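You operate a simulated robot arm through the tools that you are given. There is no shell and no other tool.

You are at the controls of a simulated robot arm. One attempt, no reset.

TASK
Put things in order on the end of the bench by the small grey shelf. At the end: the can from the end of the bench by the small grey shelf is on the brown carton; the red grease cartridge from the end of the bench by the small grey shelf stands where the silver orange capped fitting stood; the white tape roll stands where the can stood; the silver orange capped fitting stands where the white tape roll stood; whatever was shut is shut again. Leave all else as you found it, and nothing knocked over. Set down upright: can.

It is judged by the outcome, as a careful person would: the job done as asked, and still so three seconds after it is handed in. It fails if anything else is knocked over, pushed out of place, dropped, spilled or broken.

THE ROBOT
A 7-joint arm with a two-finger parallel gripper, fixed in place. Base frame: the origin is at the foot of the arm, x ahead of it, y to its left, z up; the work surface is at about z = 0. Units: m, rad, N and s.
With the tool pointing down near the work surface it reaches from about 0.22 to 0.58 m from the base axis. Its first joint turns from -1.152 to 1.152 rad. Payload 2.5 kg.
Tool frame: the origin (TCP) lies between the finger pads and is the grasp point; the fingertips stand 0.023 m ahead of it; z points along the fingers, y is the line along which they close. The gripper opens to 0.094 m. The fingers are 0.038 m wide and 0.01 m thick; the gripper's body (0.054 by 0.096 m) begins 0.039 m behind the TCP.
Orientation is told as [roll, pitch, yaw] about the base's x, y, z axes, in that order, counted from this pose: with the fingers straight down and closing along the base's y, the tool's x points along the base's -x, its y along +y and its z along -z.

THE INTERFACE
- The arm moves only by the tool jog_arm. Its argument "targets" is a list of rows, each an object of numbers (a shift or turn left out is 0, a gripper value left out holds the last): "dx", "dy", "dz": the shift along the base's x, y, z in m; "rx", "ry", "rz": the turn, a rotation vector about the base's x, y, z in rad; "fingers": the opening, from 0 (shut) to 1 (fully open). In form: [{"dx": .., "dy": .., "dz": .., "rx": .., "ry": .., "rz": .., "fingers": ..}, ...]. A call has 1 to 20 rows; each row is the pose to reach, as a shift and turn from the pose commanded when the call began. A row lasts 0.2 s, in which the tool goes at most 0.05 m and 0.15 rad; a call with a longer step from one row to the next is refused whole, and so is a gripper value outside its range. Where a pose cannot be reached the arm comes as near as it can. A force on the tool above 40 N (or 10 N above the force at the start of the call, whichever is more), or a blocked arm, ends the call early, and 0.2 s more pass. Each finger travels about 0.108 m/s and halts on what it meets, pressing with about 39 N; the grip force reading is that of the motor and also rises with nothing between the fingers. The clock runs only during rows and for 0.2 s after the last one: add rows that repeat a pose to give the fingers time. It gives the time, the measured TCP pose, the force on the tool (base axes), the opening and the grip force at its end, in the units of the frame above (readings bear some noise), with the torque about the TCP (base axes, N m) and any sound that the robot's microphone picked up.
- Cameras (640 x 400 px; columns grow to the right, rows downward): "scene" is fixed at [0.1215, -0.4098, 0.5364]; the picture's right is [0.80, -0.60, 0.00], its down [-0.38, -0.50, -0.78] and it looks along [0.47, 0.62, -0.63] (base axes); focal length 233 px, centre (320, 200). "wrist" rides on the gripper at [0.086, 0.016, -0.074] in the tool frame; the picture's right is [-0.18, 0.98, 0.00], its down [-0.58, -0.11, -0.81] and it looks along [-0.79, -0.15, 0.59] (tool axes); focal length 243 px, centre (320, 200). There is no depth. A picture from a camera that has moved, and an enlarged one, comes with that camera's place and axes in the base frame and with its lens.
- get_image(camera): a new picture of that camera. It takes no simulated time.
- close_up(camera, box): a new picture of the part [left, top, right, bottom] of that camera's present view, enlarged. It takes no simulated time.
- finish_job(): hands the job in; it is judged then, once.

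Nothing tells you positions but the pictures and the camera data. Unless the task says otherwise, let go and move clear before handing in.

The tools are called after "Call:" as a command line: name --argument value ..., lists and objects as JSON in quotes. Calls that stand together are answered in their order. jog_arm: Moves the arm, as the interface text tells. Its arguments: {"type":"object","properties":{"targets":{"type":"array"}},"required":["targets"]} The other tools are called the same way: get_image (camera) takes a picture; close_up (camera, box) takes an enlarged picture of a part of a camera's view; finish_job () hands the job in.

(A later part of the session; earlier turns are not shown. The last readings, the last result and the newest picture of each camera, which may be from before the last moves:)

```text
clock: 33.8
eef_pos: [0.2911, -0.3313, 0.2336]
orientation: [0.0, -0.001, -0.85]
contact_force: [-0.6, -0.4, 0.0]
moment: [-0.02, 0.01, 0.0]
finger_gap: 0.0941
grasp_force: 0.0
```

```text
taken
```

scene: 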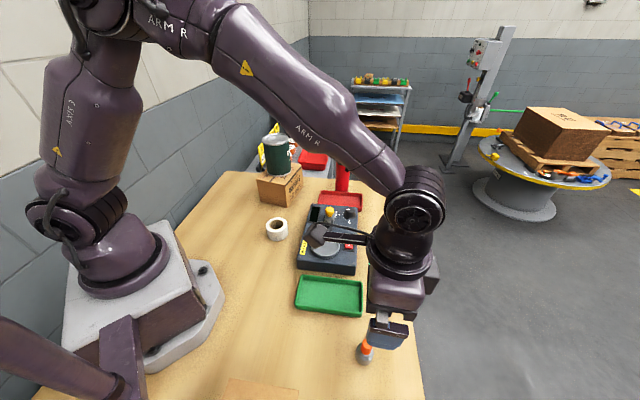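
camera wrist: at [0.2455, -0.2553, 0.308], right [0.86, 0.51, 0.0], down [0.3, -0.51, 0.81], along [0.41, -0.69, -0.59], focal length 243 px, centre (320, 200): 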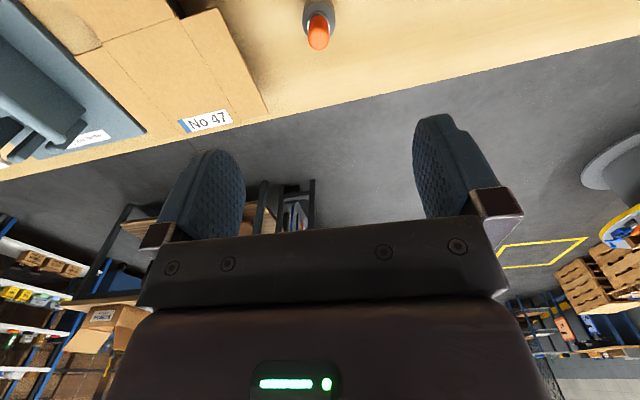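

Call:
close_up --camera "wrist" --box '[240, 0, 400, 100]'

Call:
close_up --camera "scene" --box '[330, 310, 410, 390]'

Call:
close_up --camera "scene" --box '[220, 120, 400, 320]'

```text
4.00 times, centred on (320, 50) of wrist
camera zoom: at [0.2455, -0.2553, 0.308], right [0.86, 0.51, 0.0], down [0.3, -0.51, 0.81], along [0.41, -0.69, -0.59], focal length 970 px, centre (320, 800)
```

zoom: 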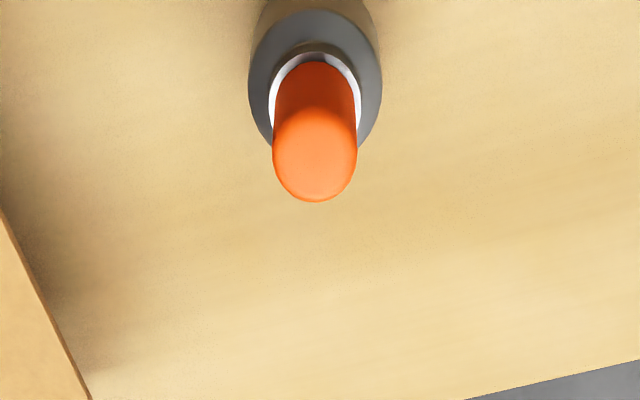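

```text
5.00 times, centred on (370, 350) of scene
camera zoom: at [0.1215, -0.4098, 0.5364], right [0.8, -0.6, 0.0], down [-0.38, -0.5, -0.78], along [0.47, 0.62, -0.63], focal length 1165 px, centre (70, -550)
```

zoom: 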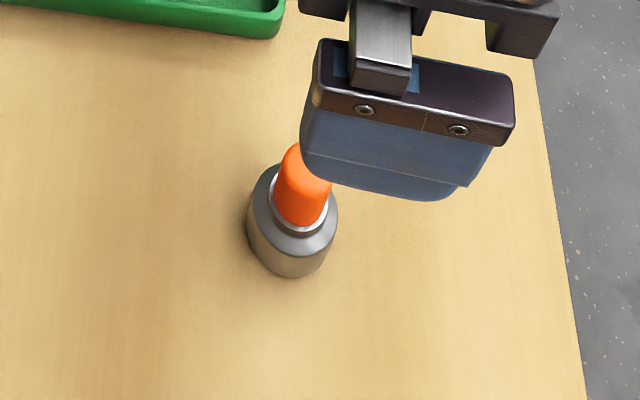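

```text
2.00 times, centred on (310, 220) of scene
camera zoom: at [0.1215, -0.4098, 0.5364], right [0.8, -0.6, 0.0], down [-0.38, -0.5, -0.78], along [0.47, 0.62, -0.63], focal length 466 px, centre (340, 160)
```

zoom: 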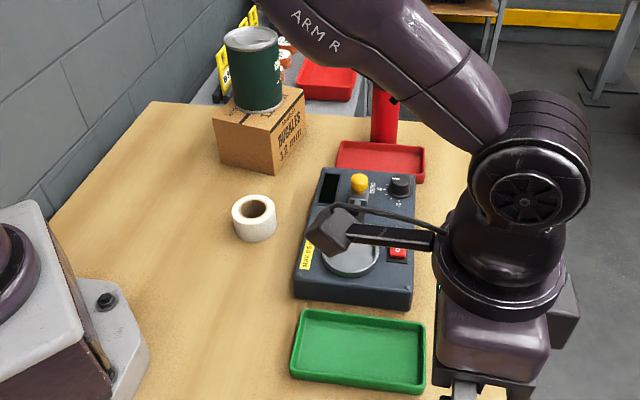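

The fitting centres at about (0.2888, -0.330). Its silver body is about 32 mm across with the shoulder at z ≈ 0.03, and the orange cap top is at z ≈ 0.075. I'll part-close the fingers to stay clear of the green tray and descend, with the TCP at about 0.10 first.

Call:
jog_arm --targets '[{"dx": -0.001, "dy": 0.0006, "dz": -0.02, "fingers": 0.9}, {"dx": -0.0017, "dy": 0.0006, "dz": -0.045, "fingers": 0.8}, {"dx": -0.0017, "dy": 0.0006, "dz": -0.07, "fingers": 0.7}, {"dx": -0.0017, "dy": 0.0006, "dz": -0.095, "fingers": 0.65}, {"dx": -0.0017, "dy": 0.0006, "dz": -0.115, "fingers": 0.65}, {"dx": -0.0017, "dy": 0.0006, "dz": -0.125, "fingers": 0.65}, {"dx": -0.0017, "dy": 0.0006, "dz": -0.125, "fingers": 0.65}]'

Call:
get_image --camera "wrist"

Call:
close_up --camera "wrist" --box '[240, 60, 400, 200]'

Call:
close_up --camera "scene" --box '[310, 280, 430, 400]'

```text
clock: 35.4
eef_pos: [0.2885, -0.331, 0.108]
orientation: [0.0, 0.001, -0.85]
contact_force: [0.0, -0.3, 0.0]
moment: [0.0, -0.01, 0.01]
finger_gap: 0.0608
grasp_force: 0.0
```

```text
taken
camera wrist: at [0.2436, -0.2548, 0.1825], right [0.86, 0.51, 0.0], down [0.3, -0.51, 0.81], along [0.41, -0.69, -0.59], focal length 243 px, centre (320, 200)
```

wrist: 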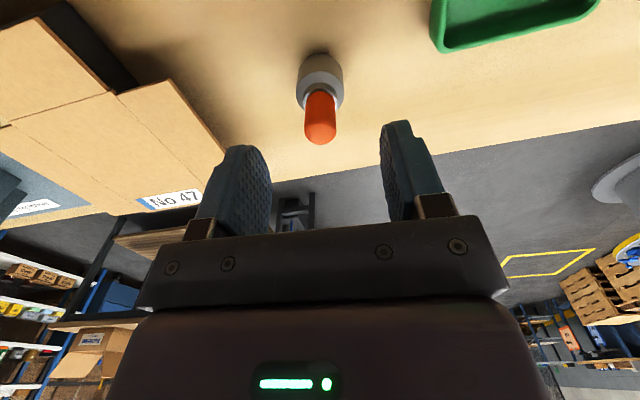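

```text
2.86 times, centred on (320, 130) of wrist
camera zoom: at [0.2436, -0.2548, 0.1825], right [0.86, 0.51, 0.0], down [0.3, -0.51, 0.81], along [0.41, -0.69, -0.59], focal length 693 px, centre (320, 400)
```

zoom: 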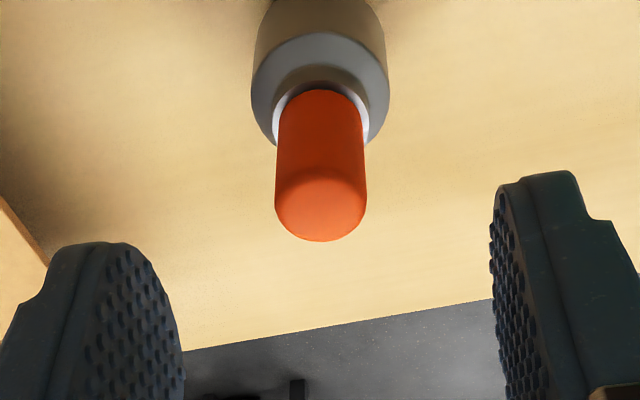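

```text
3.33 times, centred on (370, 340) of scene
camera zoom: at [0.1215, -0.4098, 0.5364], right [0.8, -0.6, 0.0], down [-0.38, -0.5, -0.78], along [0.47, 0.62, -0.63], focal length 777 px, centre (153, -267)
```

zoom: 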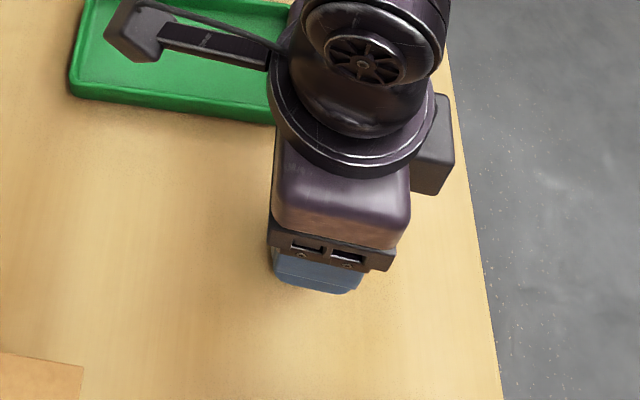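

The fitting is centred under the fingers. I'll descend to TCP z ≈ 0.042, keeping the gripper body just above the cap.

Call:
jog_arm --targets '[{"dz": -0.015}, {"dz": -0.03}, {"dz": -0.042}, {"dz": -0.052}, {"dz": -0.06}, {"dz": -0.066}, {"dz": -0.066}]'

Call:
get_image --camera "wrist"

Call:
close_up --camera "wrist" --box '[220, 80, 420, 240]'

```text
clock: 37.0
eef_pos: [0.2894, -0.3299, 0.0427]
orientation: [0.0, 0.0, -0.851]
contact_force: [-0.5, -0.2, 0.8]
moment: [0.01, -0.01, 0.02]
finger_gap: 0.0613
grasp_force: 0.0
```

```text
taken
camera wrist: at [0.2437, -0.2545, 0.1168], right [0.86, 0.51, 0.0], down [0.3, -0.51, 0.81], along [0.41, -0.69, -0.59], focal length 243 px, centre (320, 200)
```

wrist: 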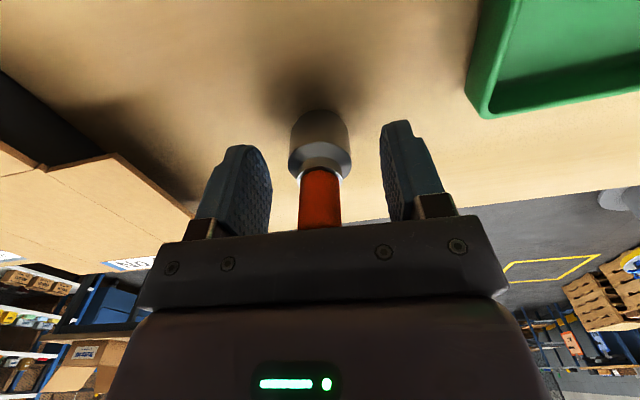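

```text
2.50 times, centred on (320, 160) of wrist
camera zoom: at [0.2437, -0.2545, 0.1168], right [0.86, 0.51, 0.0], down [0.3, -0.51, 0.81], along [0.41, -0.69, -0.59], focal length 606 px, centre (320, 300)
```

zoom: 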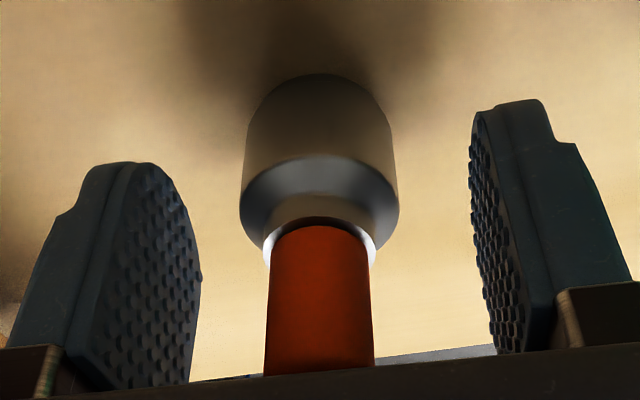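

Call:
jog_arm --targets '[{"dz": -0.002}, {"dz": -0.003}, {"dz": -0.003, "fingers": 0.55}, {"dz": -0.003, "fingers": 0.45}, {"dz": -0.003, "fingers": 0.38}, {"dz": -0.003, "fingers": 0.3}, {"dz": -0.003, "fingers": 0.25}, {"dz": -0.003, "fingers": 0.25}]'

Call:
close_up --camera "wrist" --box '[220, 80, 420, 240]'

```text
clock: 38.8
eef_pos: [0.2884, -0.3319, 0.0398]
orientation: [-0.001, 0.0, -0.849]
contact_force: [0.3, -0.4, -1.1]
moment: [0.04, -0.01, 0.02]
finger_gap: 0.0316
grasp_force: 38.9
```

```text
2.50 times, centred on (320, 160) of wrist
camera zoom: at [0.2438, -0.2547, 0.1142], right [0.86, 0.51, 0.0], down [0.3, -0.51, 0.81], along [0.41, -0.69, -0.59], focal length 606 px, centre (320, 300)
```

zoom: 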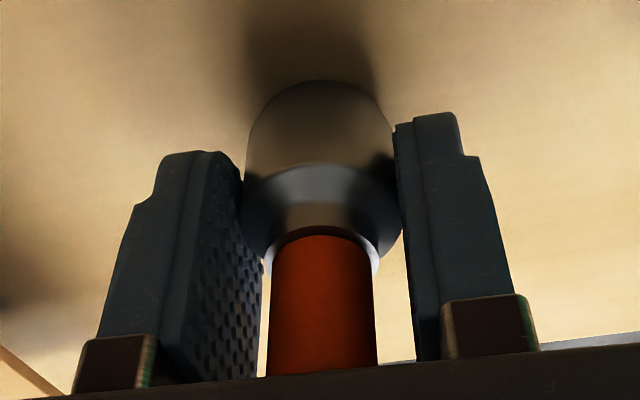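

The fitting is gripped on its silver body at 0.0316 m. I'll lift and check it comes up straight.

Call:
jog_arm --targets '[{"dz": 0.005}, {"dz": 0.015}, {"dz": 0.035}, {"dz": 0.06}, {"dz": 0.09}, {"dz": 0.12}, {"dz": 0.15}, {"dz": 0.18}, {"dz": 0.2}, {"dz": 0.2}]'

Call:
get_image --camera "wrist"

Call:
get_image --camera "scene"

```text
clock: 41.0
eef_pos: [0.2894, -0.3285, 0.2389]
orientation: [0.0, -0.001, -0.85]
contact_force: [-0.3, -0.2, -1.0]
moment: [-0.02, 0.02, -0.01]
finger_gap: 0.0318
grasp_force: 38.6
```

```text
taken
camera wrist: at [0.2439, -0.2544, 0.3141], right [0.86, 0.51, 0.0], down [0.3, -0.51, 0.81], along [0.41, -0.69, -0.59], focal length 243 px, centre (320, 200)
```

wrist: 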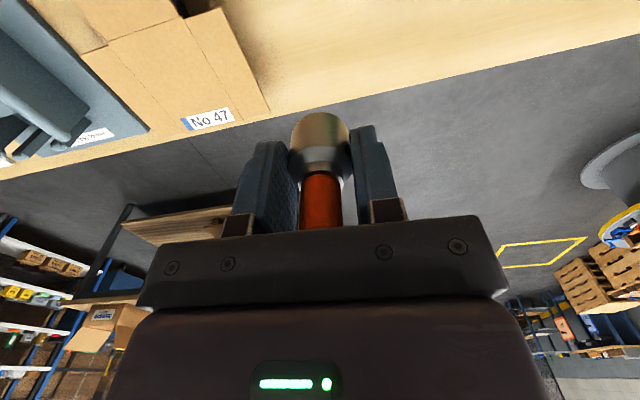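

```text
taken
```

scene: 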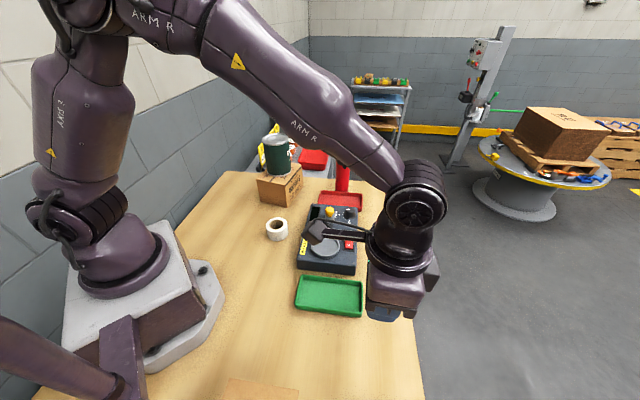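

The fitting hangs straight. I'll swing it around an arc at height to the tape roll's former spot at (0.234, 0.264).

Call:
jog_arm --targets '[{"dx": 0.012, "dy": 0.016, "rz": 0.045}, {"dx": 0.0261, "dy": 0.0324, "rz": 0.095}, {"dx": 0.0486, "dy": 0.0664, "rz": 0.19}, {"dx": 0.0671, "dy": 0.1027, "rz": 0.285}, {"dx": 0.0824, "dy": 0.1396, "rz": 0.38}, {"dx": 0.0942, "dy": 0.1774, "rz": 0.475}, {"dx": 0.101, "dy": 0.2159, "rz": 0.57}, {"dx": 0.1051, "dy": 0.2542, "rz": 0.665}, {"dx": 0.1055, "dy": 0.2922, "rz": 0.76}, {"dx": 0.1013, "dy": 0.3297, "rz": 0.855}, {"dx": 0.0956, "dy": 0.3659, "rz": 0.95}, {"dx": 0.0866, "dy": 0.4011, "rz": 1.045}, {"dx": 0.0744, "dy": 0.4349, "rz": 1.14}, {"dx": 0.0587, "dy": 0.4669, "rz": 1.235}, {"dx": 0.0403, "dy": 0.4968, "rz": 1.33}, {"dx": 0.0197, "dy": 0.5248, "rz": 1.425}, {"dx": -0.003, "dy": 0.5505, "rz": 1.52}, {"dx": -0.028, "dy": 0.5735, "rz": 1.615}, {"dx": -0.0547, "dy": 0.5937, "rz": 1.71}, {"dx": -0.0547, "dy": 0.5937, "rz": 1.71}]'

Call:
get_image --camera "wrist"

Call:
get_image --camera "scene"

```text
clock: 45.2
eef_pos: [0.2341, 0.2634, 0.2408]
orientation: [-0.001, 0.0, 0.862]
contact_force: [0.4, 0.3, -0.2]
moment: [0.0, 0.01, 0.03]
finger_gap: 0.032
grasp_force: 38.8
```

```text
taken
camera wrist: at [0.1648, 0.2095, 0.3154], right [-0.63, 0.78, 0.0], down [0.46, 0.37, 0.81], along [0.63, 0.5, -0.59], focal length 243 px, centre (320, 200)
```

wrist: 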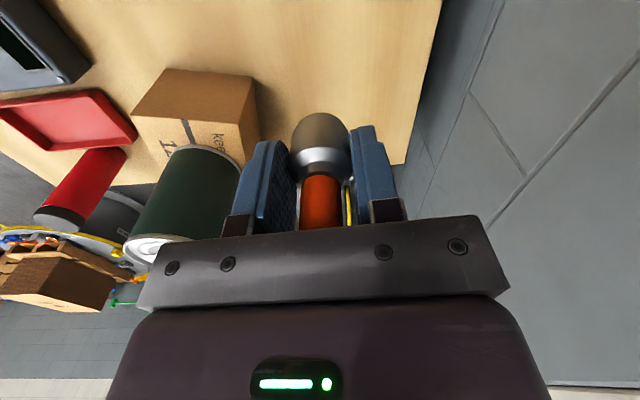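

```text
taken
```

scene: 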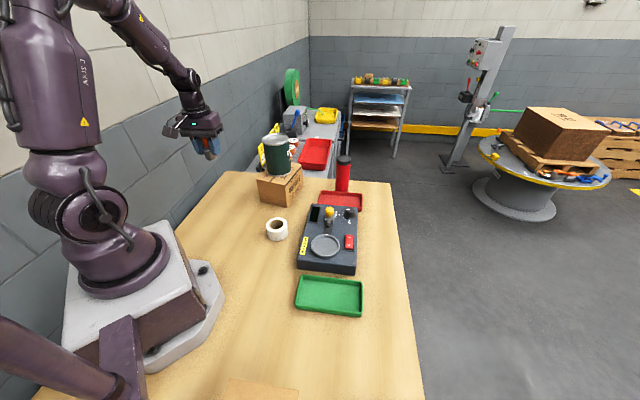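

On target within a millimetre. I'll lower it, slowing near the bench.

Call:
jog_arm --targets '[{"dx": 0.001, "dz": -0.03}, {"dx": 0.001, "dz": -0.065}, {"dx": 0.001, "dz": -0.1}, {"dx": 0.001, "dz": -0.13}, {"dx": 0.001, "dz": -0.155}, {"dx": 0.001, "dz": -0.175}, {"dx": 0.001, "dz": -0.188}, {"dx": 0.001, "dz": -0.195}, {"dx": 0.001, "dz": -0.198}, {"dx": 0.001, "dz": -0.198}]'

Call:
close_up --camera "scene" --box '[170, 130, 310, 240]'

```text
clock: 47.4
eef_pos: [0.2357, 0.2629, 0.0413]
orientation: [0.0, 0.001, 0.861]
contact_force: [-0.3, 0.2, -0.8]
moment: [0.0, 0.0, -0.03]
finger_gap: 0.0318
grasp_force: 38.7
```

```text
3.64 times, centred on (240, 185) of scene
camera zoom: at [0.1215, -0.4098, 0.5364], right [0.8, -0.6, 0.0], down [-0.38, -0.5, -0.78], along [0.47, 0.62, -0.63], focal length 847 px, centre (611, 254)
```

zoom: 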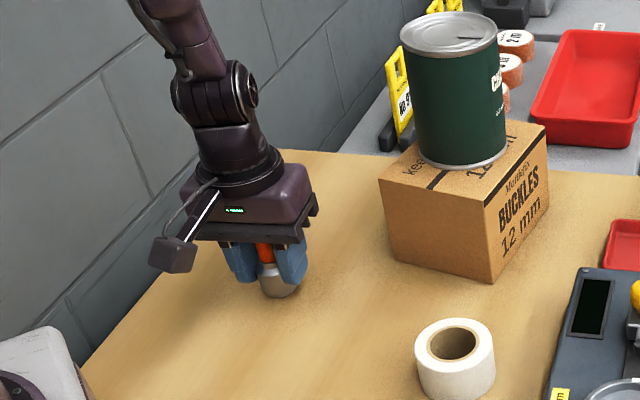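

Call:
jog_arm --targets '[{"dz": -0.001}, {"dz": -0.002}, {"dz": -0.002}]'

```text
clock: 48.2
eef_pos: [0.2353, 0.2632, 0.0386]
orientation: [0.001, -0.002, 0.861]
contact_force: [-0.8, 0.0, -0.9]
moment: [-0.05, -0.02, 0.01]
finger_gap: 0.0318
grasp_force: 38.6
```

Call:
jog_arm --targets '[{"dz": -0.001}, {"dz": -0.001}]'

```text
clock: 48.8
eef_pos: [0.2353, 0.2629, 0.039]
orientation: [-0.001, 0.0, 0.859]
contact_force: [-6.7, -7.4, 28.4]
moment: [-0.21, 0.18, 0.03]
finger_gap: 0.0319
grasp_force: 39.4
```

The fitting has touched down. I'll ease off 0.8 mm and release, opening only partway.

Call:
jog_arm --targets '[{"dz": 0.0008}, {"dz": 0.0008}, {"dz": 0.0008, "fingers": 0.36}, {"dz": 0.0008, "fingers": 0.42}, {"dz": 0.0008, "fingers": 0.5}, {"dz": 0.0008, "fingers": 0.6}, {"dz": 0.0008, "fingers": 0.65}, {"dz": 0.0008, "fingers": 0.65}]'

Call:
get_image --camera "wrist"

Call:
close_up --camera "scene" --box '[170, 130, 310, 240]'

```text
clock: 50.6
eef_pos: [0.2348, 0.2631, 0.0391]
orientation: [0.001, 0.001, 0.859]
contact_force: [0.1, 0.0, -0.4]
moment: [-0.03, 0.0, 0.0]
finger_gap: 0.0612
grasp_force: 0.1
```

```text
taken
camera wrist: at [0.1659, 0.2085, 0.1142], right [-0.62, 0.78, 0.0], down [0.46, 0.37, 0.81], along [0.63, 0.5, -0.59], focal length 243 px, centre (320, 200)
```

wrist: 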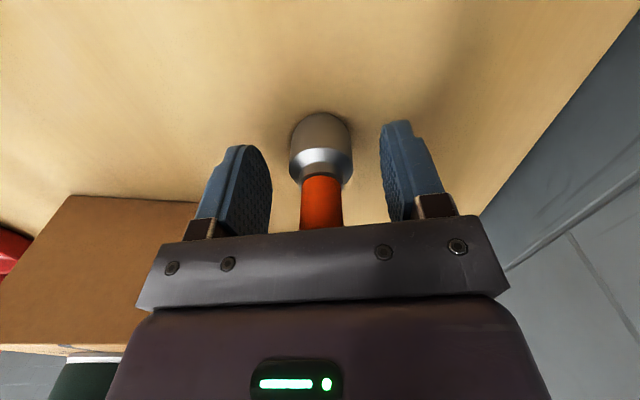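

```text
3.64 times, centred on (240, 185) of scene
camera zoom: at [0.1215, -0.4098, 0.5364], right [0.8, -0.6, 0.0], down [-0.38, -0.5, -0.78], along [0.47, 0.62, -0.63], focal length 847 px, centre (611, 254)
```

zoom: 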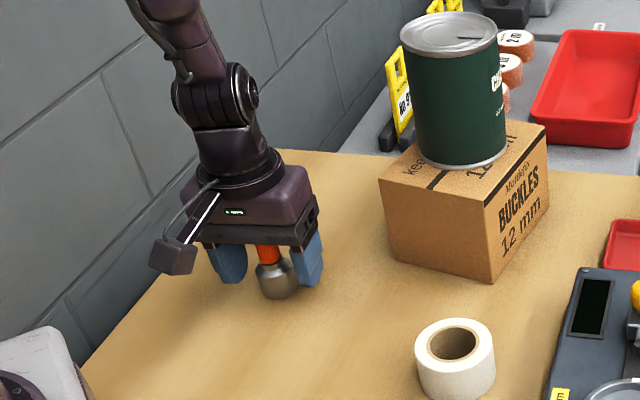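

The fitting stands upright at the tape's spot and the fingers are clear. I'll rise straight up, then travel high to a staging point inboard of the cartridge.

Call:
jog_arm --targets '[{"dz": 0.01}, {"dz": 0.03}, {"dz": 0.06}, {"dz": 0.1}, {"dz": 0.145}, {"dz": 0.19}, {"dz": 0.23, "fingers": 0.8}, {"dz": 0.26, "fingers": 0.85}, {"dx": 0.015, "dy": -0.013, "dz": 0.261, "rz": -0.05}, {"dx": 0.04, "dy": -0.034, "dz": 0.261, "rz": -0.12}, {"dx": 0.07, "dy": -0.059, "dz": 0.261, "rz": -0.22}, {"dx": 0.1, "dy": -0.085, "dz": 0.261, "rz": -0.32}, {"dx": 0.13, "dy": -0.11, "dz": 0.261, "rz": -0.42}, {"dx": 0.16, "dy": -0.135, "dz": 0.261, "rz": -0.52}, {"dx": 0.19, "dy": -0.161, "dz": 0.261, "rz": -0.6}, {"dx": 0.21, "dy": -0.178, "dz": 0.261, "rz": -0.66}, {"dx": 0.216, "dy": -0.183, "dz": 0.261, "rz": -0.68}, {"dx": 0.216, "dy": -0.183, "dz": 0.261, "rz": -0.68}]'

Call:
get_image --camera "wrist"

Call:
get_image --camera "scene"

```text
clock: 54.4
eef_pos: [0.4514, 0.0806, 0.3002]
orientation: [0.0, -0.002, 0.18]
contact_force: [0.5, 0.2, -0.3]
moment: [-0.01, -0.02, 0.0]
finger_gap: 0.0798
grasp_force: 0.1
```

```text
taken
camera wrist: at [0.3626, 0.0811, 0.3746], right [0.01, 1.0, 0.0], down [0.59, 0.0, 0.81], along [0.81, 0.0, -0.59], focal length 243 px, centre (320, 200)
```

wrist: 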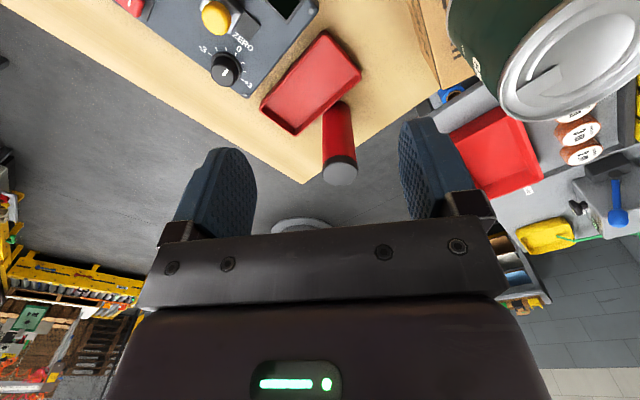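

```text
taken
```

scene: 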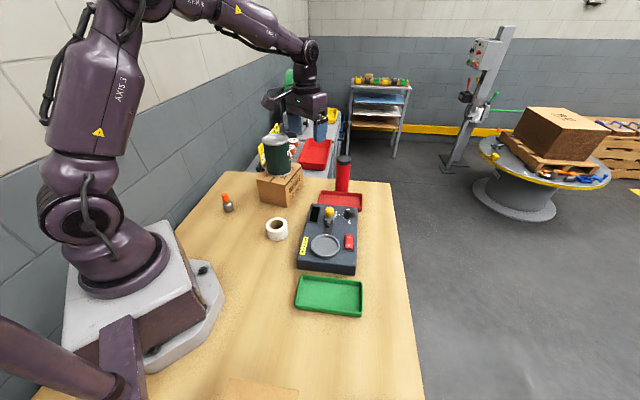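

Call:
close_up --camera "wrist" --box '[250, 20, 410, 200]'

Call:
close_up --camera "scene" --box '[190, 130, 330, 250]'

```text
2.22 times, centred on (330, 110) of wrist
camera zoom: at [0.3626, 0.0811, 0.3746], right [0.01, 1.0, 0.0], down [0.59, 0.0, 0.81], along [0.81, 0.0, -0.59], focal length 539 px, centre (298, 400)
```

zoom: 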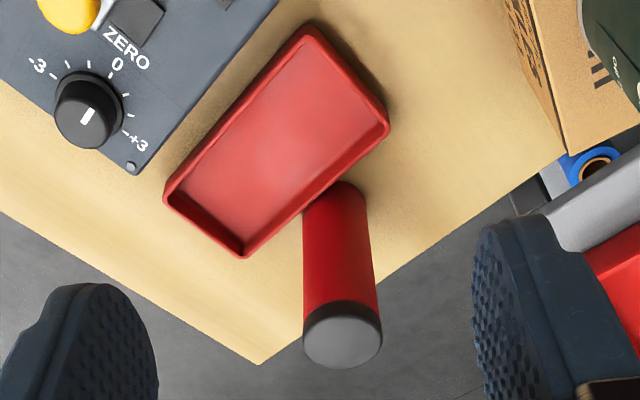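

```text
3.33 times, centred on (260, 190) of scene
camera zoom: at [0.1215, -0.4098, 0.5364], right [0.8, -0.6, 0.0], down [-0.38, -0.5, -0.78], along [0.47, 0.62, -0.63], focal length 777 px, centre (520, 233)
```

zoom: 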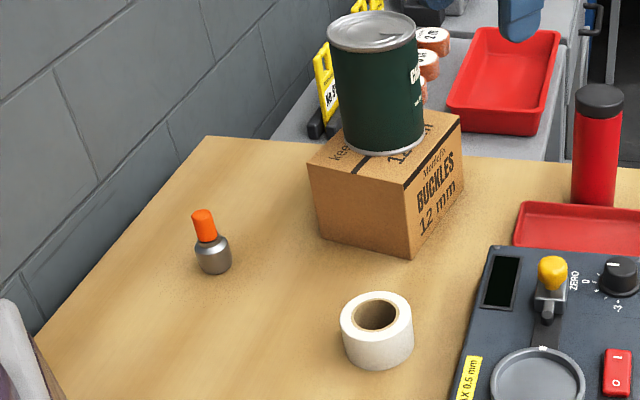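

The cartridge axis is at about (0.6165, 0.110), with the top at z ≈ 0.14 and a diameter of about 0.05. The tape and fitting look right. I'll tilt the tool about 40° outward while moving to a pre-grasp point short of the cartridge.

Call:
jog_arm --targets '[{"dx": 0.0129, "dy": 0.0022, "dz": -0.0126, "rx": 0.0176, "ry": -0.0984}, {"dx": 0.0258, "dy": 0.0045, "dz": -0.0253, "rx": 0.0351, "ry": -0.1969}, {"dx": 0.0387, "dy": 0.0067, "dz": -0.0379, "rx": 0.0527, "ry": -0.2953}, {"dx": 0.0516, "dy": 0.0089, "dz": -0.0505, "rx": 0.0703, "ry": -0.3937}, {"dx": 0.0645, "dy": 0.0111, "dz": -0.0631, "rx": 0.0879, "ry": -0.4921}, {"dx": 0.0774, "dy": 0.0134, "dz": -0.0758, "rx": 0.1054, "ry": -0.5906}, {"dx": 0.0903, "dy": 0.0156, "dz": -0.0884, "rx": 0.123, "ry": -0.689}, {"dx": 0.0903, "dy": 0.0156, "dz": -0.0884, "rx": 0.123, "ry": -0.689}]'

Call:
get_image --camera "wrist"

Call:
close_up --camera "scene" --box '[240, 60, 420, 240]'

```text
clock: 56.2
eef_pos: [0.5422, 0.0964, 0.2109]
orientation: [-0.005, -0.703, 0.182]
contact_force: [0.3, 0.6, 0.9]
moment: [0.0, 0.0, -0.02]
finger_gap: 0.0799
grasp_force: 0.1
```

```text
taken
camera wrist: at [0.4265, 0.0929, 0.2133], right [-0.04, 0.99, 0.12], down [-0.06, -0.12, 0.99], along [1.0, 0.03, 0.06], focal length 243 px, centre (320, 200)
```

wrist: 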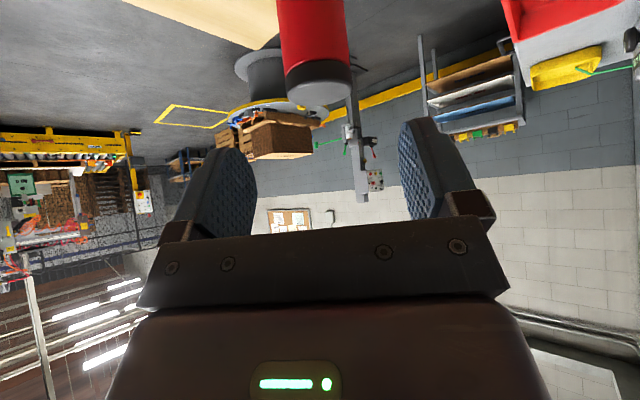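

```text
2.22 times, centred on (330, 150) of scene
camera zoom: at [0.1215, -0.4098, 0.5364], right [0.8, -0.6, 0.0], down [-0.38, -0.5, -0.78], along [0.47, 0.62, -0.63], focal length 518 px, centre (298, 311)
```

zoom: 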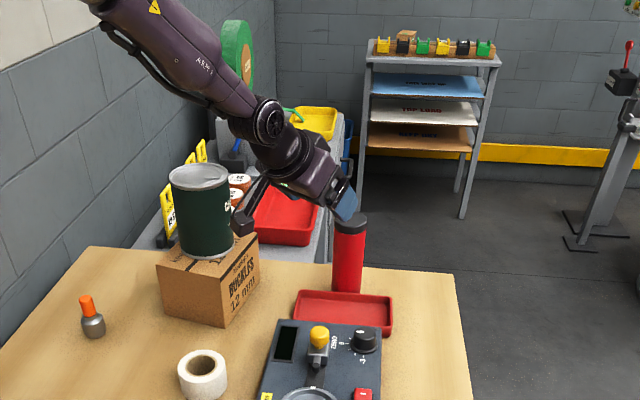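

The tilted pose was reached and the cartridge is centred between the fingers. I'll advance along the tool axis halfway and check.

Call:
jog_arm --targets '[{"dx": 0.0125, "dy": 0.0022, "dz": -0.015}, {"dx": 0.025, "dy": 0.0043, "dz": -0.03}, {"dx": 0.0376, "dy": 0.0065, "dz": -0.0449}, {"dx": 0.0501, "dy": 0.0087, "dz": -0.0599}, {"dx": 0.0501, "dy": 0.0087, "dz": -0.0599}]'

Call:
get_image --camera "wrist"

Call:
close_up --camera "scene" --box '[270, 90, 410, 230]'

```text
clock: 57.4
eef_pos: [0.5921, 0.1047, 0.1532]
orientation: [-0.003, -0.701, 0.183]
contact_force: [0.1, 0.0, -0.5]
moment: [-0.01, -0.03, 0.0]
finger_gap: 0.0799
grasp_force: 0.1
```

```text
taken
camera wrist: at [0.476, 0.1008, 0.1535], right [-0.04, 0.99, 0.12], down [-0.05, -0.12, 0.99], along [1.0, 0.03, 0.06], focal length 243 px, centre (320, 200)
```

wrist: 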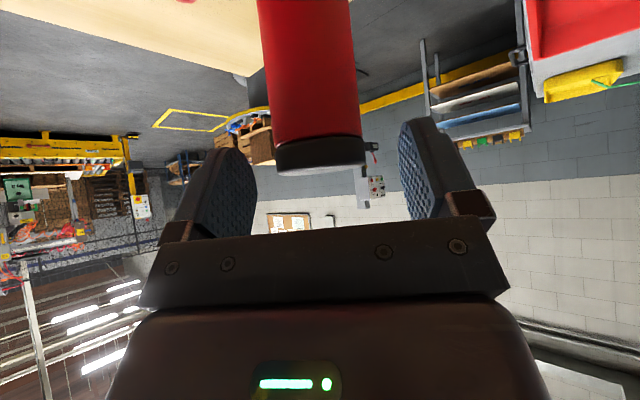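

```text
2.86 times, centred on (340, 160) of scene
camera zoom: at [0.1215, -0.4098, 0.5364], right [0.8, -0.6, 0.0], down [-0.38, -0.5, -0.78], along [0.47, 0.62, -0.63], focal length 666 px, centre (263, 314)
```

zoom: 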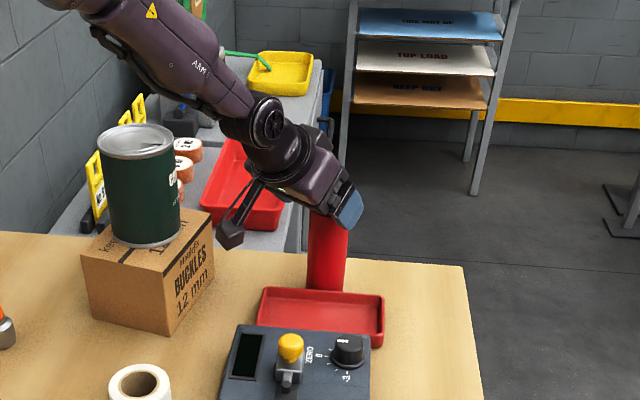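

Alignment is holding. I'll finish the advance to the grasp point just below the cap top.

Call:
jog_arm --targets '[{"dx": 0.0087, "dy": 0.0015, "dz": -0.0101}, {"dx": 0.0173, "dy": 0.0031, "dz": -0.0202}, {"dx": 0.026, "dy": 0.0046, "dz": -0.0303}, {"dx": 0.026, "dy": 0.0046, "dz": -0.0303}]'

Call:
get_image --camera "wrist"

Call:
close_up --camera "scene" --box '[290, 110, 410, 220]'

```text
clock: 58.4
eef_pos: [0.6178, 0.1095, 0.1206]
orientation: [-0.003, -0.7, 0.183]
contact_force: [-0.6, 0.2, -0.1]
moment: [-0.03, 0.0, -0.03]
finger_gap: 0.0802
grasp_force: 0.1
```

```text
taken
camera wrist: at [0.5024, 0.105, 0.1229], right [-0.04, 0.99, 0.12], down [-0.05, -0.12, 0.99], along [1.0, 0.03, 0.06], focal length 243 px, centre (320, 200)
```

wrist: 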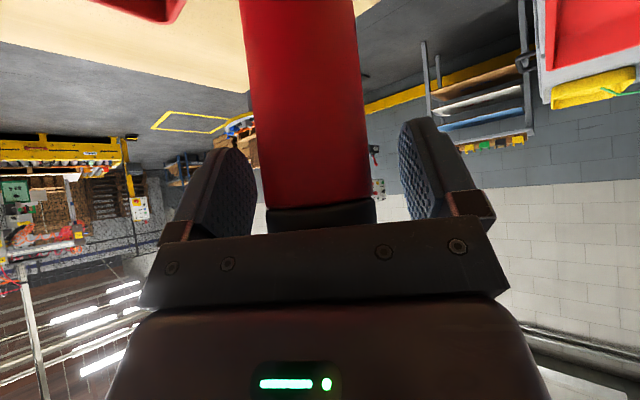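

```text
3.64 times, centred on (350, 165) of scene
camera zoom: at [0.1215, -0.4098, 0.5364], right [0.8, -0.6, 0.0], down [-0.38, -0.5, -0.78], along [0.47, 0.62, -0.63], focal length 847 px, centre (211, 327)
```

zoom: 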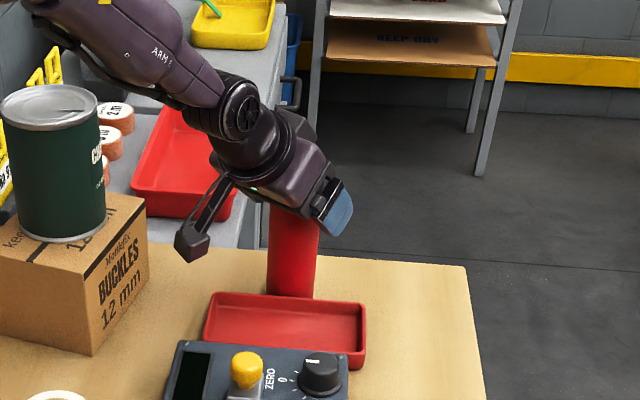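

The cartridge is between the fingers with no contact force. I'll close gently.

Call:
jog_arm --targets '[{"fingers": 0.75}, {"fingers": 0.65}, {"fingers": 0.58}, {"fingers": 0.5}, {"fingers": 0.42}, {"fingers": 0.42}]'

Call:
get_image --camera "wrist"

Call:
close_up --camera "scene" --box '[290, 110, 410, 220]'

```text
clock: 59.8
eef_pos: [0.6193, 0.1087, 0.1218]
orientation: [-0.003, -0.7, 0.181]
contact_force: [-0.3, -2.7, 0.5]
moment: [-0.12, -0.01, 0.02]
finger_gap: 0.0506
grasp_force: 39.4
```

```text
taken
camera wrist: at [0.5024, 0.1047, 0.1231], right [-0.04, 0.99, 0.12], down [-0.05, -0.12, 0.99], along [1.0, 0.03, 0.06], focal length 243 px, centre (320, 200)
```

wrist: 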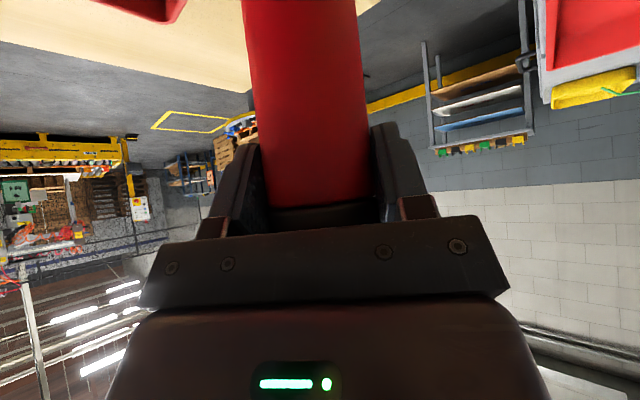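

```text
3.64 times, centred on (350, 165) of scene
camera zoom: at [0.1215, -0.4098, 0.5364], right [0.8, -0.6, 0.0], down [-0.38, -0.5, -0.78], along [0.47, 0.62, -0.63], focal length 847 px, centre (211, 327)
```

zoom: 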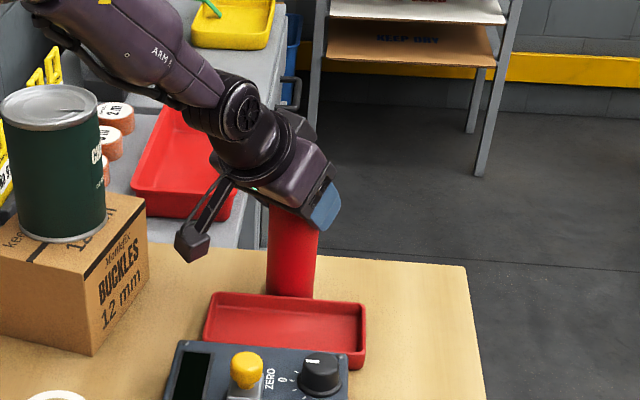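

The cartridge is gripped at 0.0506 m. I'll lift straight up slowly and check.

Call:
jog_arm --targets '[{"dz": 0.005}, {"dz": 0.012}, {"dz": 0.022}, {"dz": 0.035}, {"dz": 0.05}, {"dz": 0.065}, {"dz": 0.075}, {"dz": 0.075}]'

Call:
get_image --camera "wrist"

Call:
close_up --camera "scene" --box '[270, 80, 410, 220]'

```text
clock: 61.6
eef_pos: [0.6182, 0.1094, 0.1965]
orientation: [-0.004, -0.7, 0.18]
contact_force: [-1.0, -0.9, -5.2]
moment: [0.02, -0.04, 0.01]
finger_gap: 0.0507
grasp_force: 38.7
```

```text
taken
camera wrist: at [0.502, 0.1054, 0.1987], right [-0.04, 0.99, 0.12], down [-0.05, -0.12, 0.99], along [1.0, 0.03, 0.06], focal length 243 px, centre (320, 200)
```

wrist: 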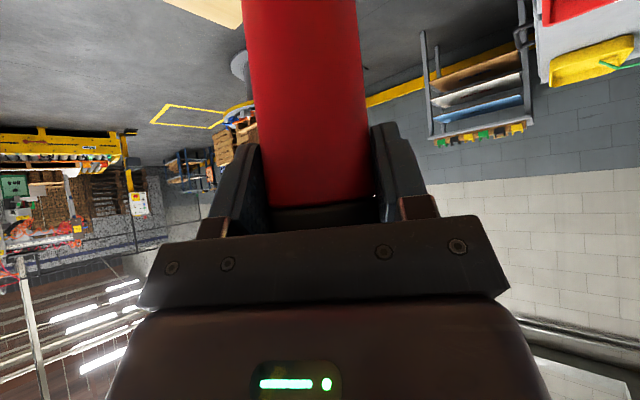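

```text
2.86 times, centred on (340, 150) of scene
camera zoom: at [0.1215, -0.4098, 0.5364], right [0.8, -0.6, 0.0], down [-0.38, -0.5, -0.78], along [0.47, 0.62, -0.63], focal length 666 px, centre (263, 343)
```

zoom: 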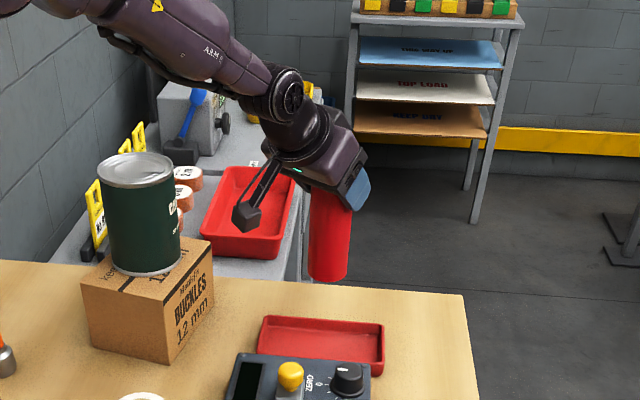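

The cartridge is held upright and clear of the tray. I'll bring it inward and higher, clear of the scale.

Call:
jog_arm --targets '[{"dx": -0.01, "dy": -0.0018, "dz": 0.01}, {"dx": -0.03, "dy": -0.0054, "dz": 0.025}, {"dx": -0.055, "dy": -0.0098, "dz": 0.04}, {"dx": -0.08, "dy": -0.0143, "dz": 0.055}, {"dx": -0.105, "dy": -0.0188, "dz": 0.067}, {"dx": -0.13, "dy": -0.0233, "dz": 0.074}, {"dx": -0.147, "dy": -0.0263, "dz": 0.075}, {"dx": -0.1525, "dy": -0.0273, "dz": 0.075}, {"dx": -0.1525, "dy": -0.0273, "dz": 0.075}]'

Call:
get_image --camera "scene"

Call:
get_image --camera "wrist"

```text
clock: 63.6
eef_pos: [0.4665, 0.0819, 0.2713]
orientation: [-0.006, -0.701, 0.181]
contact_force: [0.7, 0.2, -4.1]
moment: [-0.04, 0.02, 0.03]
finger_gap: 0.0505
grasp_force: 38.8
```

```text
taken
```

scene: 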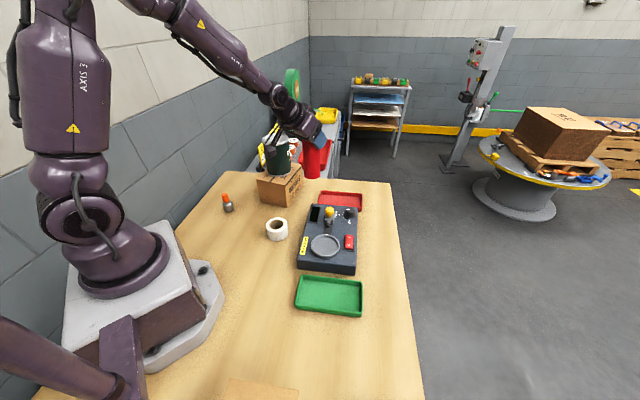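

```text
taken
camera wrist: at [0.3492, 0.0778, 0.2727], right [-0.04, 0.99, 0.12], down [-0.05, -0.12, 0.99], along [1.0, 0.03, 0.06], focal length 243 px, centre (320, 200)
```

wrist: 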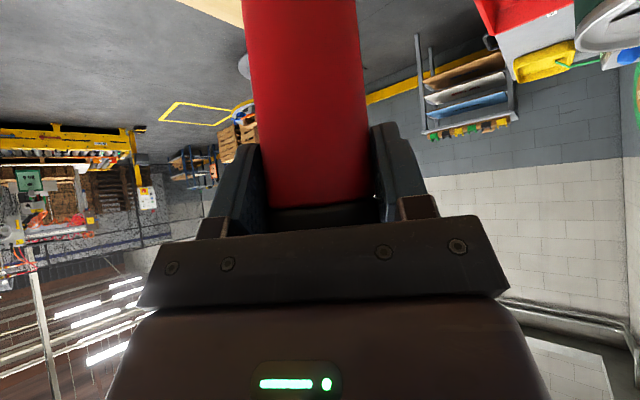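

I'll swing the cartridge around the base axis at height to above the fitting's former spot at (0.2886, -0.3299).

Call:
jog_arm --targets '[{"dx": 0.0013, "dy": -0.017, "rz": -0.0367}, {"dx": 0.0025, "dy": -0.0344, "rz": -0.0734}, {"dx": 0.0024, "dy": -0.0688, "rz": -0.1468}, {"dx": -0.0002, "dy": -0.1029, "rz": -0.2202}, {"dx": -0.0053, "dy": -0.1366, "rz": -0.2936}, {"dx": -0.0128, "dy": -0.1696, "rz": -0.367}, {"dx": -0.0226, "dy": -0.2019, "rz": -0.4404}, {"dx": -0.0348, "dy": -0.2331, "rz": -0.5138}, {"dx": -0.0491, "dy": -0.2632, "rz": -0.5872}, {"dx": -0.0657, "dy": -0.292, "rz": -0.6606}, {"dx": -0.0841, "dy": -0.3194, "rz": -0.734}, {"dx": -0.1043, "dy": -0.3453, "rz": -0.8074}, {"dx": -0.1263, "dy": -0.3694, "rz": -0.8808}, {"dx": -0.1498, "dy": -0.3917, "rz": -0.9542}, {"dx": -0.1625, "dy": -0.402, "rz": -0.991}, {"dx": -0.1751, "dy": -0.4123, "rz": -1.0279}, {"dx": -0.1751, "dy": -0.4123, "rz": -1.0279}]'

Call:
get_image --camera "wrist"

Call:
get_image --camera "scene"

```text
clock: 67.2
eef_pos: [0.2893, -0.3305, 0.2712]
orientation: [-0.004, -0.701, -0.847]
contact_force: [-0.6, -0.2, -4.6]
moment: [0.0, 0.0, 0.0]
finger_gap: 0.0506
grasp_force: 39.0
```

```text
taken
camera wrist: at [0.2262, -0.2336, 0.2726], right [0.83, 0.54, 0.12], down [-0.13, -0.01, 0.99], along [0.54, -0.84, 0.06], focal length 243 px, centre (320, 200)
```

wrist: 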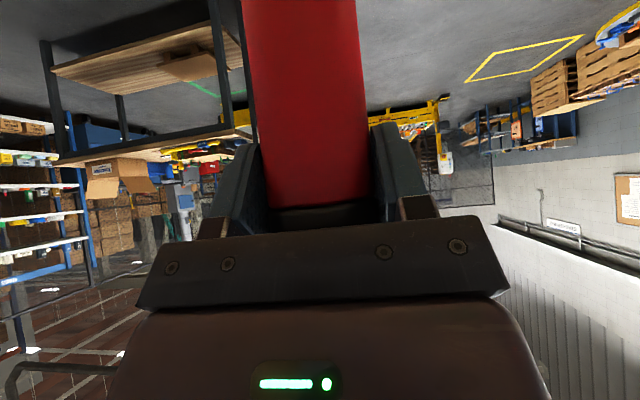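

```text
taken
```

scene: 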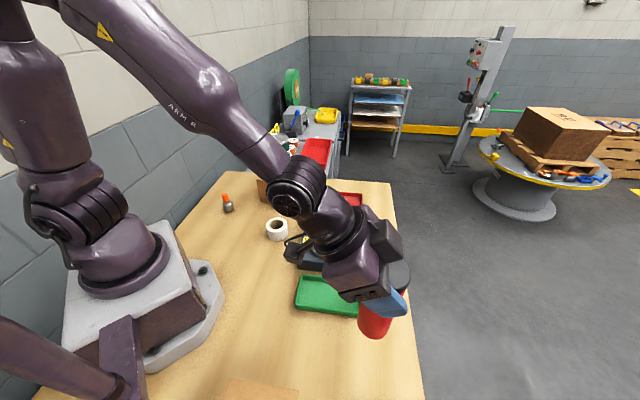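

On target within a millimetre and still upright. I'll lower toward the bench, slowing at the end.

Call:
jog_arm --targets '[{"dx": -0.0007, "dy": -0.0007, "dz": -0.02}, {"dx": -0.0007, "dy": -0.0007, "dz": -0.045}, {"dx": -0.0007, "dy": -0.0007, "dz": -0.07}, {"dx": -0.0007, "dy": -0.0007, "dz": -0.095}, {"dx": -0.0007, "dy": -0.0007, "dz": -0.115}, {"dx": -0.0007, "dy": -0.0007, "dz": -0.13}, {"dx": -0.0007, "dy": -0.0007, "dz": -0.14}, {"dx": -0.0007, "dy": -0.0007, "dz": -0.146}, {"dx": -0.0007, "dy": -0.0007, "dz": -0.146}]'

Call:
close_up --camera "scene" --box '[290, 240, 430, 400]'

Call:
get_image --camera "wrist"

```text
clock: 69.2
eef_pos: [0.2889, -0.3303, 0.1247]
orientation: [-0.003, -0.7, -0.846]
contact_force: [-1.0, 0.3, -4.7]
moment: [0.01, -0.02, 0.0]
finger_gap: 0.0508
grasp_force: 39.1
```

```text
2.50 times, centred on (360, 320) of scene
camera zoom: at [0.1215, -0.4098, 0.5364], right [0.8, -0.6, 0.0], down [-0.38, -0.5, -0.78], along [0.47, 0.62, -0.63], focal length 583 px, centre (220, -100)
```

zoom: 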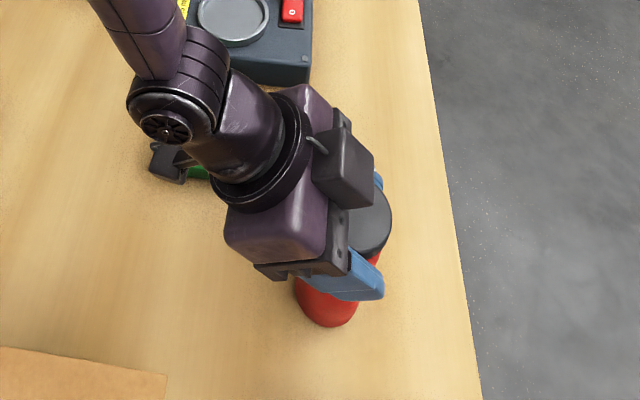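

```text
taken
camera wrist: at [0.2257, -0.2349, 0.127], right [0.83, 0.54, 0.12], down [-0.13, -0.01, 0.99], along [0.54, -0.84, 0.06], focal length 243 px, centre (320, 200)
```

wrist: 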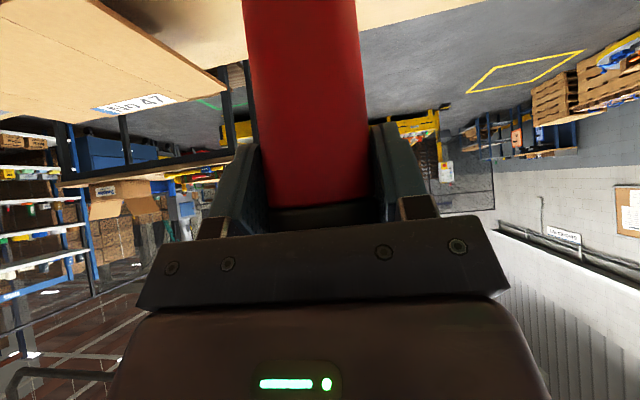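

Call:
jog_arm --targets '[{"dz": -0.001}, {"dz": -0.002}, {"dz": -0.003}, {"dz": -0.003}]'

```text
clock: 70.2
eef_pos: [0.288, -0.3314, 0.1226]
orientation: [-0.002, -0.7, -0.847]
contact_force: [-0.3, 0.0, -3.6]
moment: [-0.01, -0.01, 0.01]
finger_gap: 0.0508
grasp_force: 39.3
```

Call:
jog_arm --targets '[{"dz": -0.001}, {"dz": -0.001}]'

```text
clock: 70.8
eef_pos: [0.2888, -0.3307, 0.1228]
orientation: [-0.003, -0.7, -0.847]
contact_force: [0.4, 0.6, -4.5]
moment: [0.02, -0.01, 0.01]
finger_gap: 0.0506
grasp_force: 38.6
```

Call:
jog_arm --targets '[{"dz": -0.001}, {"dz": -0.001}]'

```text
clock: 71.4
eef_pos: [0.2895, -0.3314, 0.1204]
orientation: [-0.003, -0.701, -0.846]
contact_force: [-6.2, 5.4, 15.0]
moment: [0.95, 0.44, 0.19]
finger_gap: 0.0506
grasp_force: 39.0
```

The base is touching lightly. I'll back off a fraction of a millimetre and open the fingers slowly.

Call:
jog_arm --targets '[{"dz": 0.0004}, {"dz": 0.0004}, {"dz": 0.0004, "fingers": 0.53}, {"dz": 0.0004, "fingers": 0.56}, {"dz": 0.0004, "fingers": 0.6}, {"dz": 0.0004, "fingers": 0.66}, {"dz": 0.0004, "fingers": 0.72}, {"dz": 0.0004, "fingers": 0.8}, {"dz": 0.0004, "fingers": 0.85}, {"dz": 0.0004, "fingers": 0.85}]'

Call:
get_image --camera "wrist"

Call:
close_up --camera "scene" --box '[290, 240, 430, 400]'

```text
clock: 73.6
eef_pos: [0.2891, -0.331, 0.1215]
orientation: [-0.004, -0.701, -0.848]
contact_force: [-0.5, 0.6, -0.5]
moment: [-0.03, 0.0, 0.03]
finger_gap: 0.0799
grasp_force: 0.0
```

```text
taken
camera wrist: at [0.2257, -0.2346, 0.1225], right [0.83, 0.54, 0.12], down [-0.13, -0.01, 0.99], along [0.54, -0.84, 0.06], focal length 243 px, centre (320, 200)
```

wrist: 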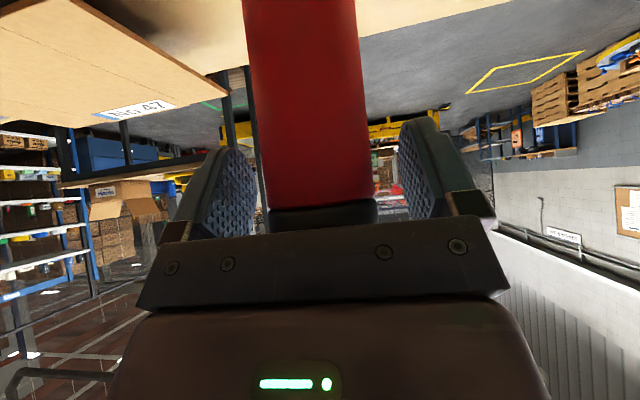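

```text
2.50 times, centred on (360, 320) of scene
camera zoom: at [0.1215, -0.4098, 0.5364], right [0.8, -0.6, 0.0], down [-0.38, -0.5, -0.78], along [0.47, 0.62, -0.63], focal length 583 px, centre (220, -100)
```

zoom: 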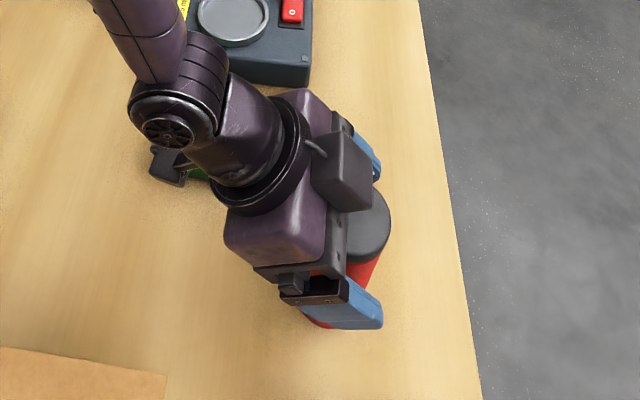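

The fingers are open and the cartridge stands by itself. I'll retreat along the tool axis.

Call:
jog_arm --targets '[{"dx": -0.0043, "dy": 0.0048, "dz": 0.0077}, {"dx": -0.0106, "dy": 0.0121, "dz": 0.0191}, {"dx": -0.0192, "dy": 0.0217, "dz": 0.0344}, {"dx": -0.0277, "dy": 0.0314, "dz": 0.0497}, {"dx": -0.0383, "dy": 0.0435, "dz": 0.0689}, {"dx": -0.0468, "dy": 0.0531, "dz": 0.0842}, {"dx": -0.0553, "dy": 0.0628, "dz": 0.0995}, {"dx": -0.0553, "dy": 0.0628, "dz": 0.12}, {"dx": -0.0553, "dy": 0.0628, "dz": 0.15}, {"dx": -0.0553, "dy": 0.0628, "dz": 0.17}, {"dx": -0.0553, "dy": 0.0628, "dz": 0.17}]'

Call:
get_image --camera "wrist"

Call:
get_image --camera "scene"

```text
clock: 76.0
eef_pos: [0.232, -0.2666, 0.29]
orientation: [-0.004, -0.7, -0.845]
contact_force: [0.3, -0.1, -0.2]
moment: [0.04, -0.05, 0.01]
finger_gap: 0.0799
grasp_force: 0.0
```

```text
taken
camera wrist: at [0.1698, -0.1707, 0.2927], right [0.83, 0.55, 0.12], down [-0.13, -0.01, 0.99], along [0.54, -0.84, 0.06], focal length 243 px, centre (320, 200)
```

wrist: 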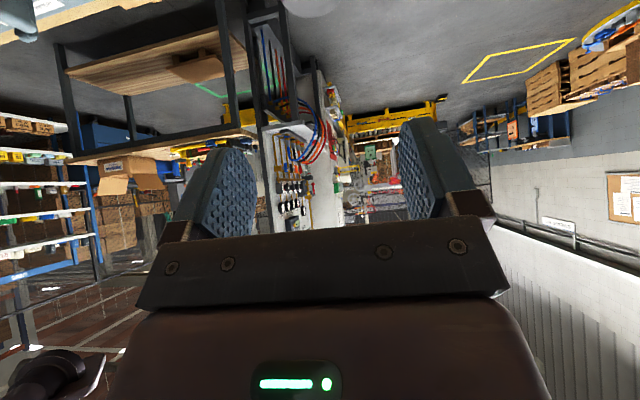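

```text
taken
```

scene: 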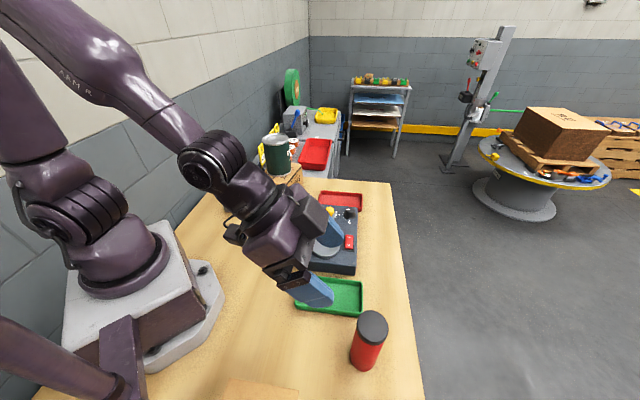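

The cartridge stands where the fitting was. I'll straighten the tool, raise it, and move toward the start pose for a full check.

Call:
jog_arm --targets '[{"rx": 0.075, "ry": 0.066, "dz": 0.01}, {"rx": 0.15, "ry": 0.132, "dz": 0.02}, {"rx": 0.225, "ry": 0.198, "dz": 0.03}, {"rx": 0.3, "ry": 0.265, "dz": 0.04}, {"rx": 0.375, "ry": 0.331, "dz": 0.05}, {"rx": 0.45, "ry": 0.397, "dz": 0.06}, {"rx": 0.524, "ry": 0.463, "dz": 0.07}, {"rx": 0.524, "ry": 0.463, "dz": 0.07}]'

```text
clock: 77.8
eef_pos: [0.2335, -0.2695, 0.3598]
orientation: [-0.003, 0.0, -0.846]
contact_force: [-1.0, 1.0, 0.1]
moment: [0.02, 0.0, -0.02]
finger_gap: 0.0798
grasp_force: 0.0
```

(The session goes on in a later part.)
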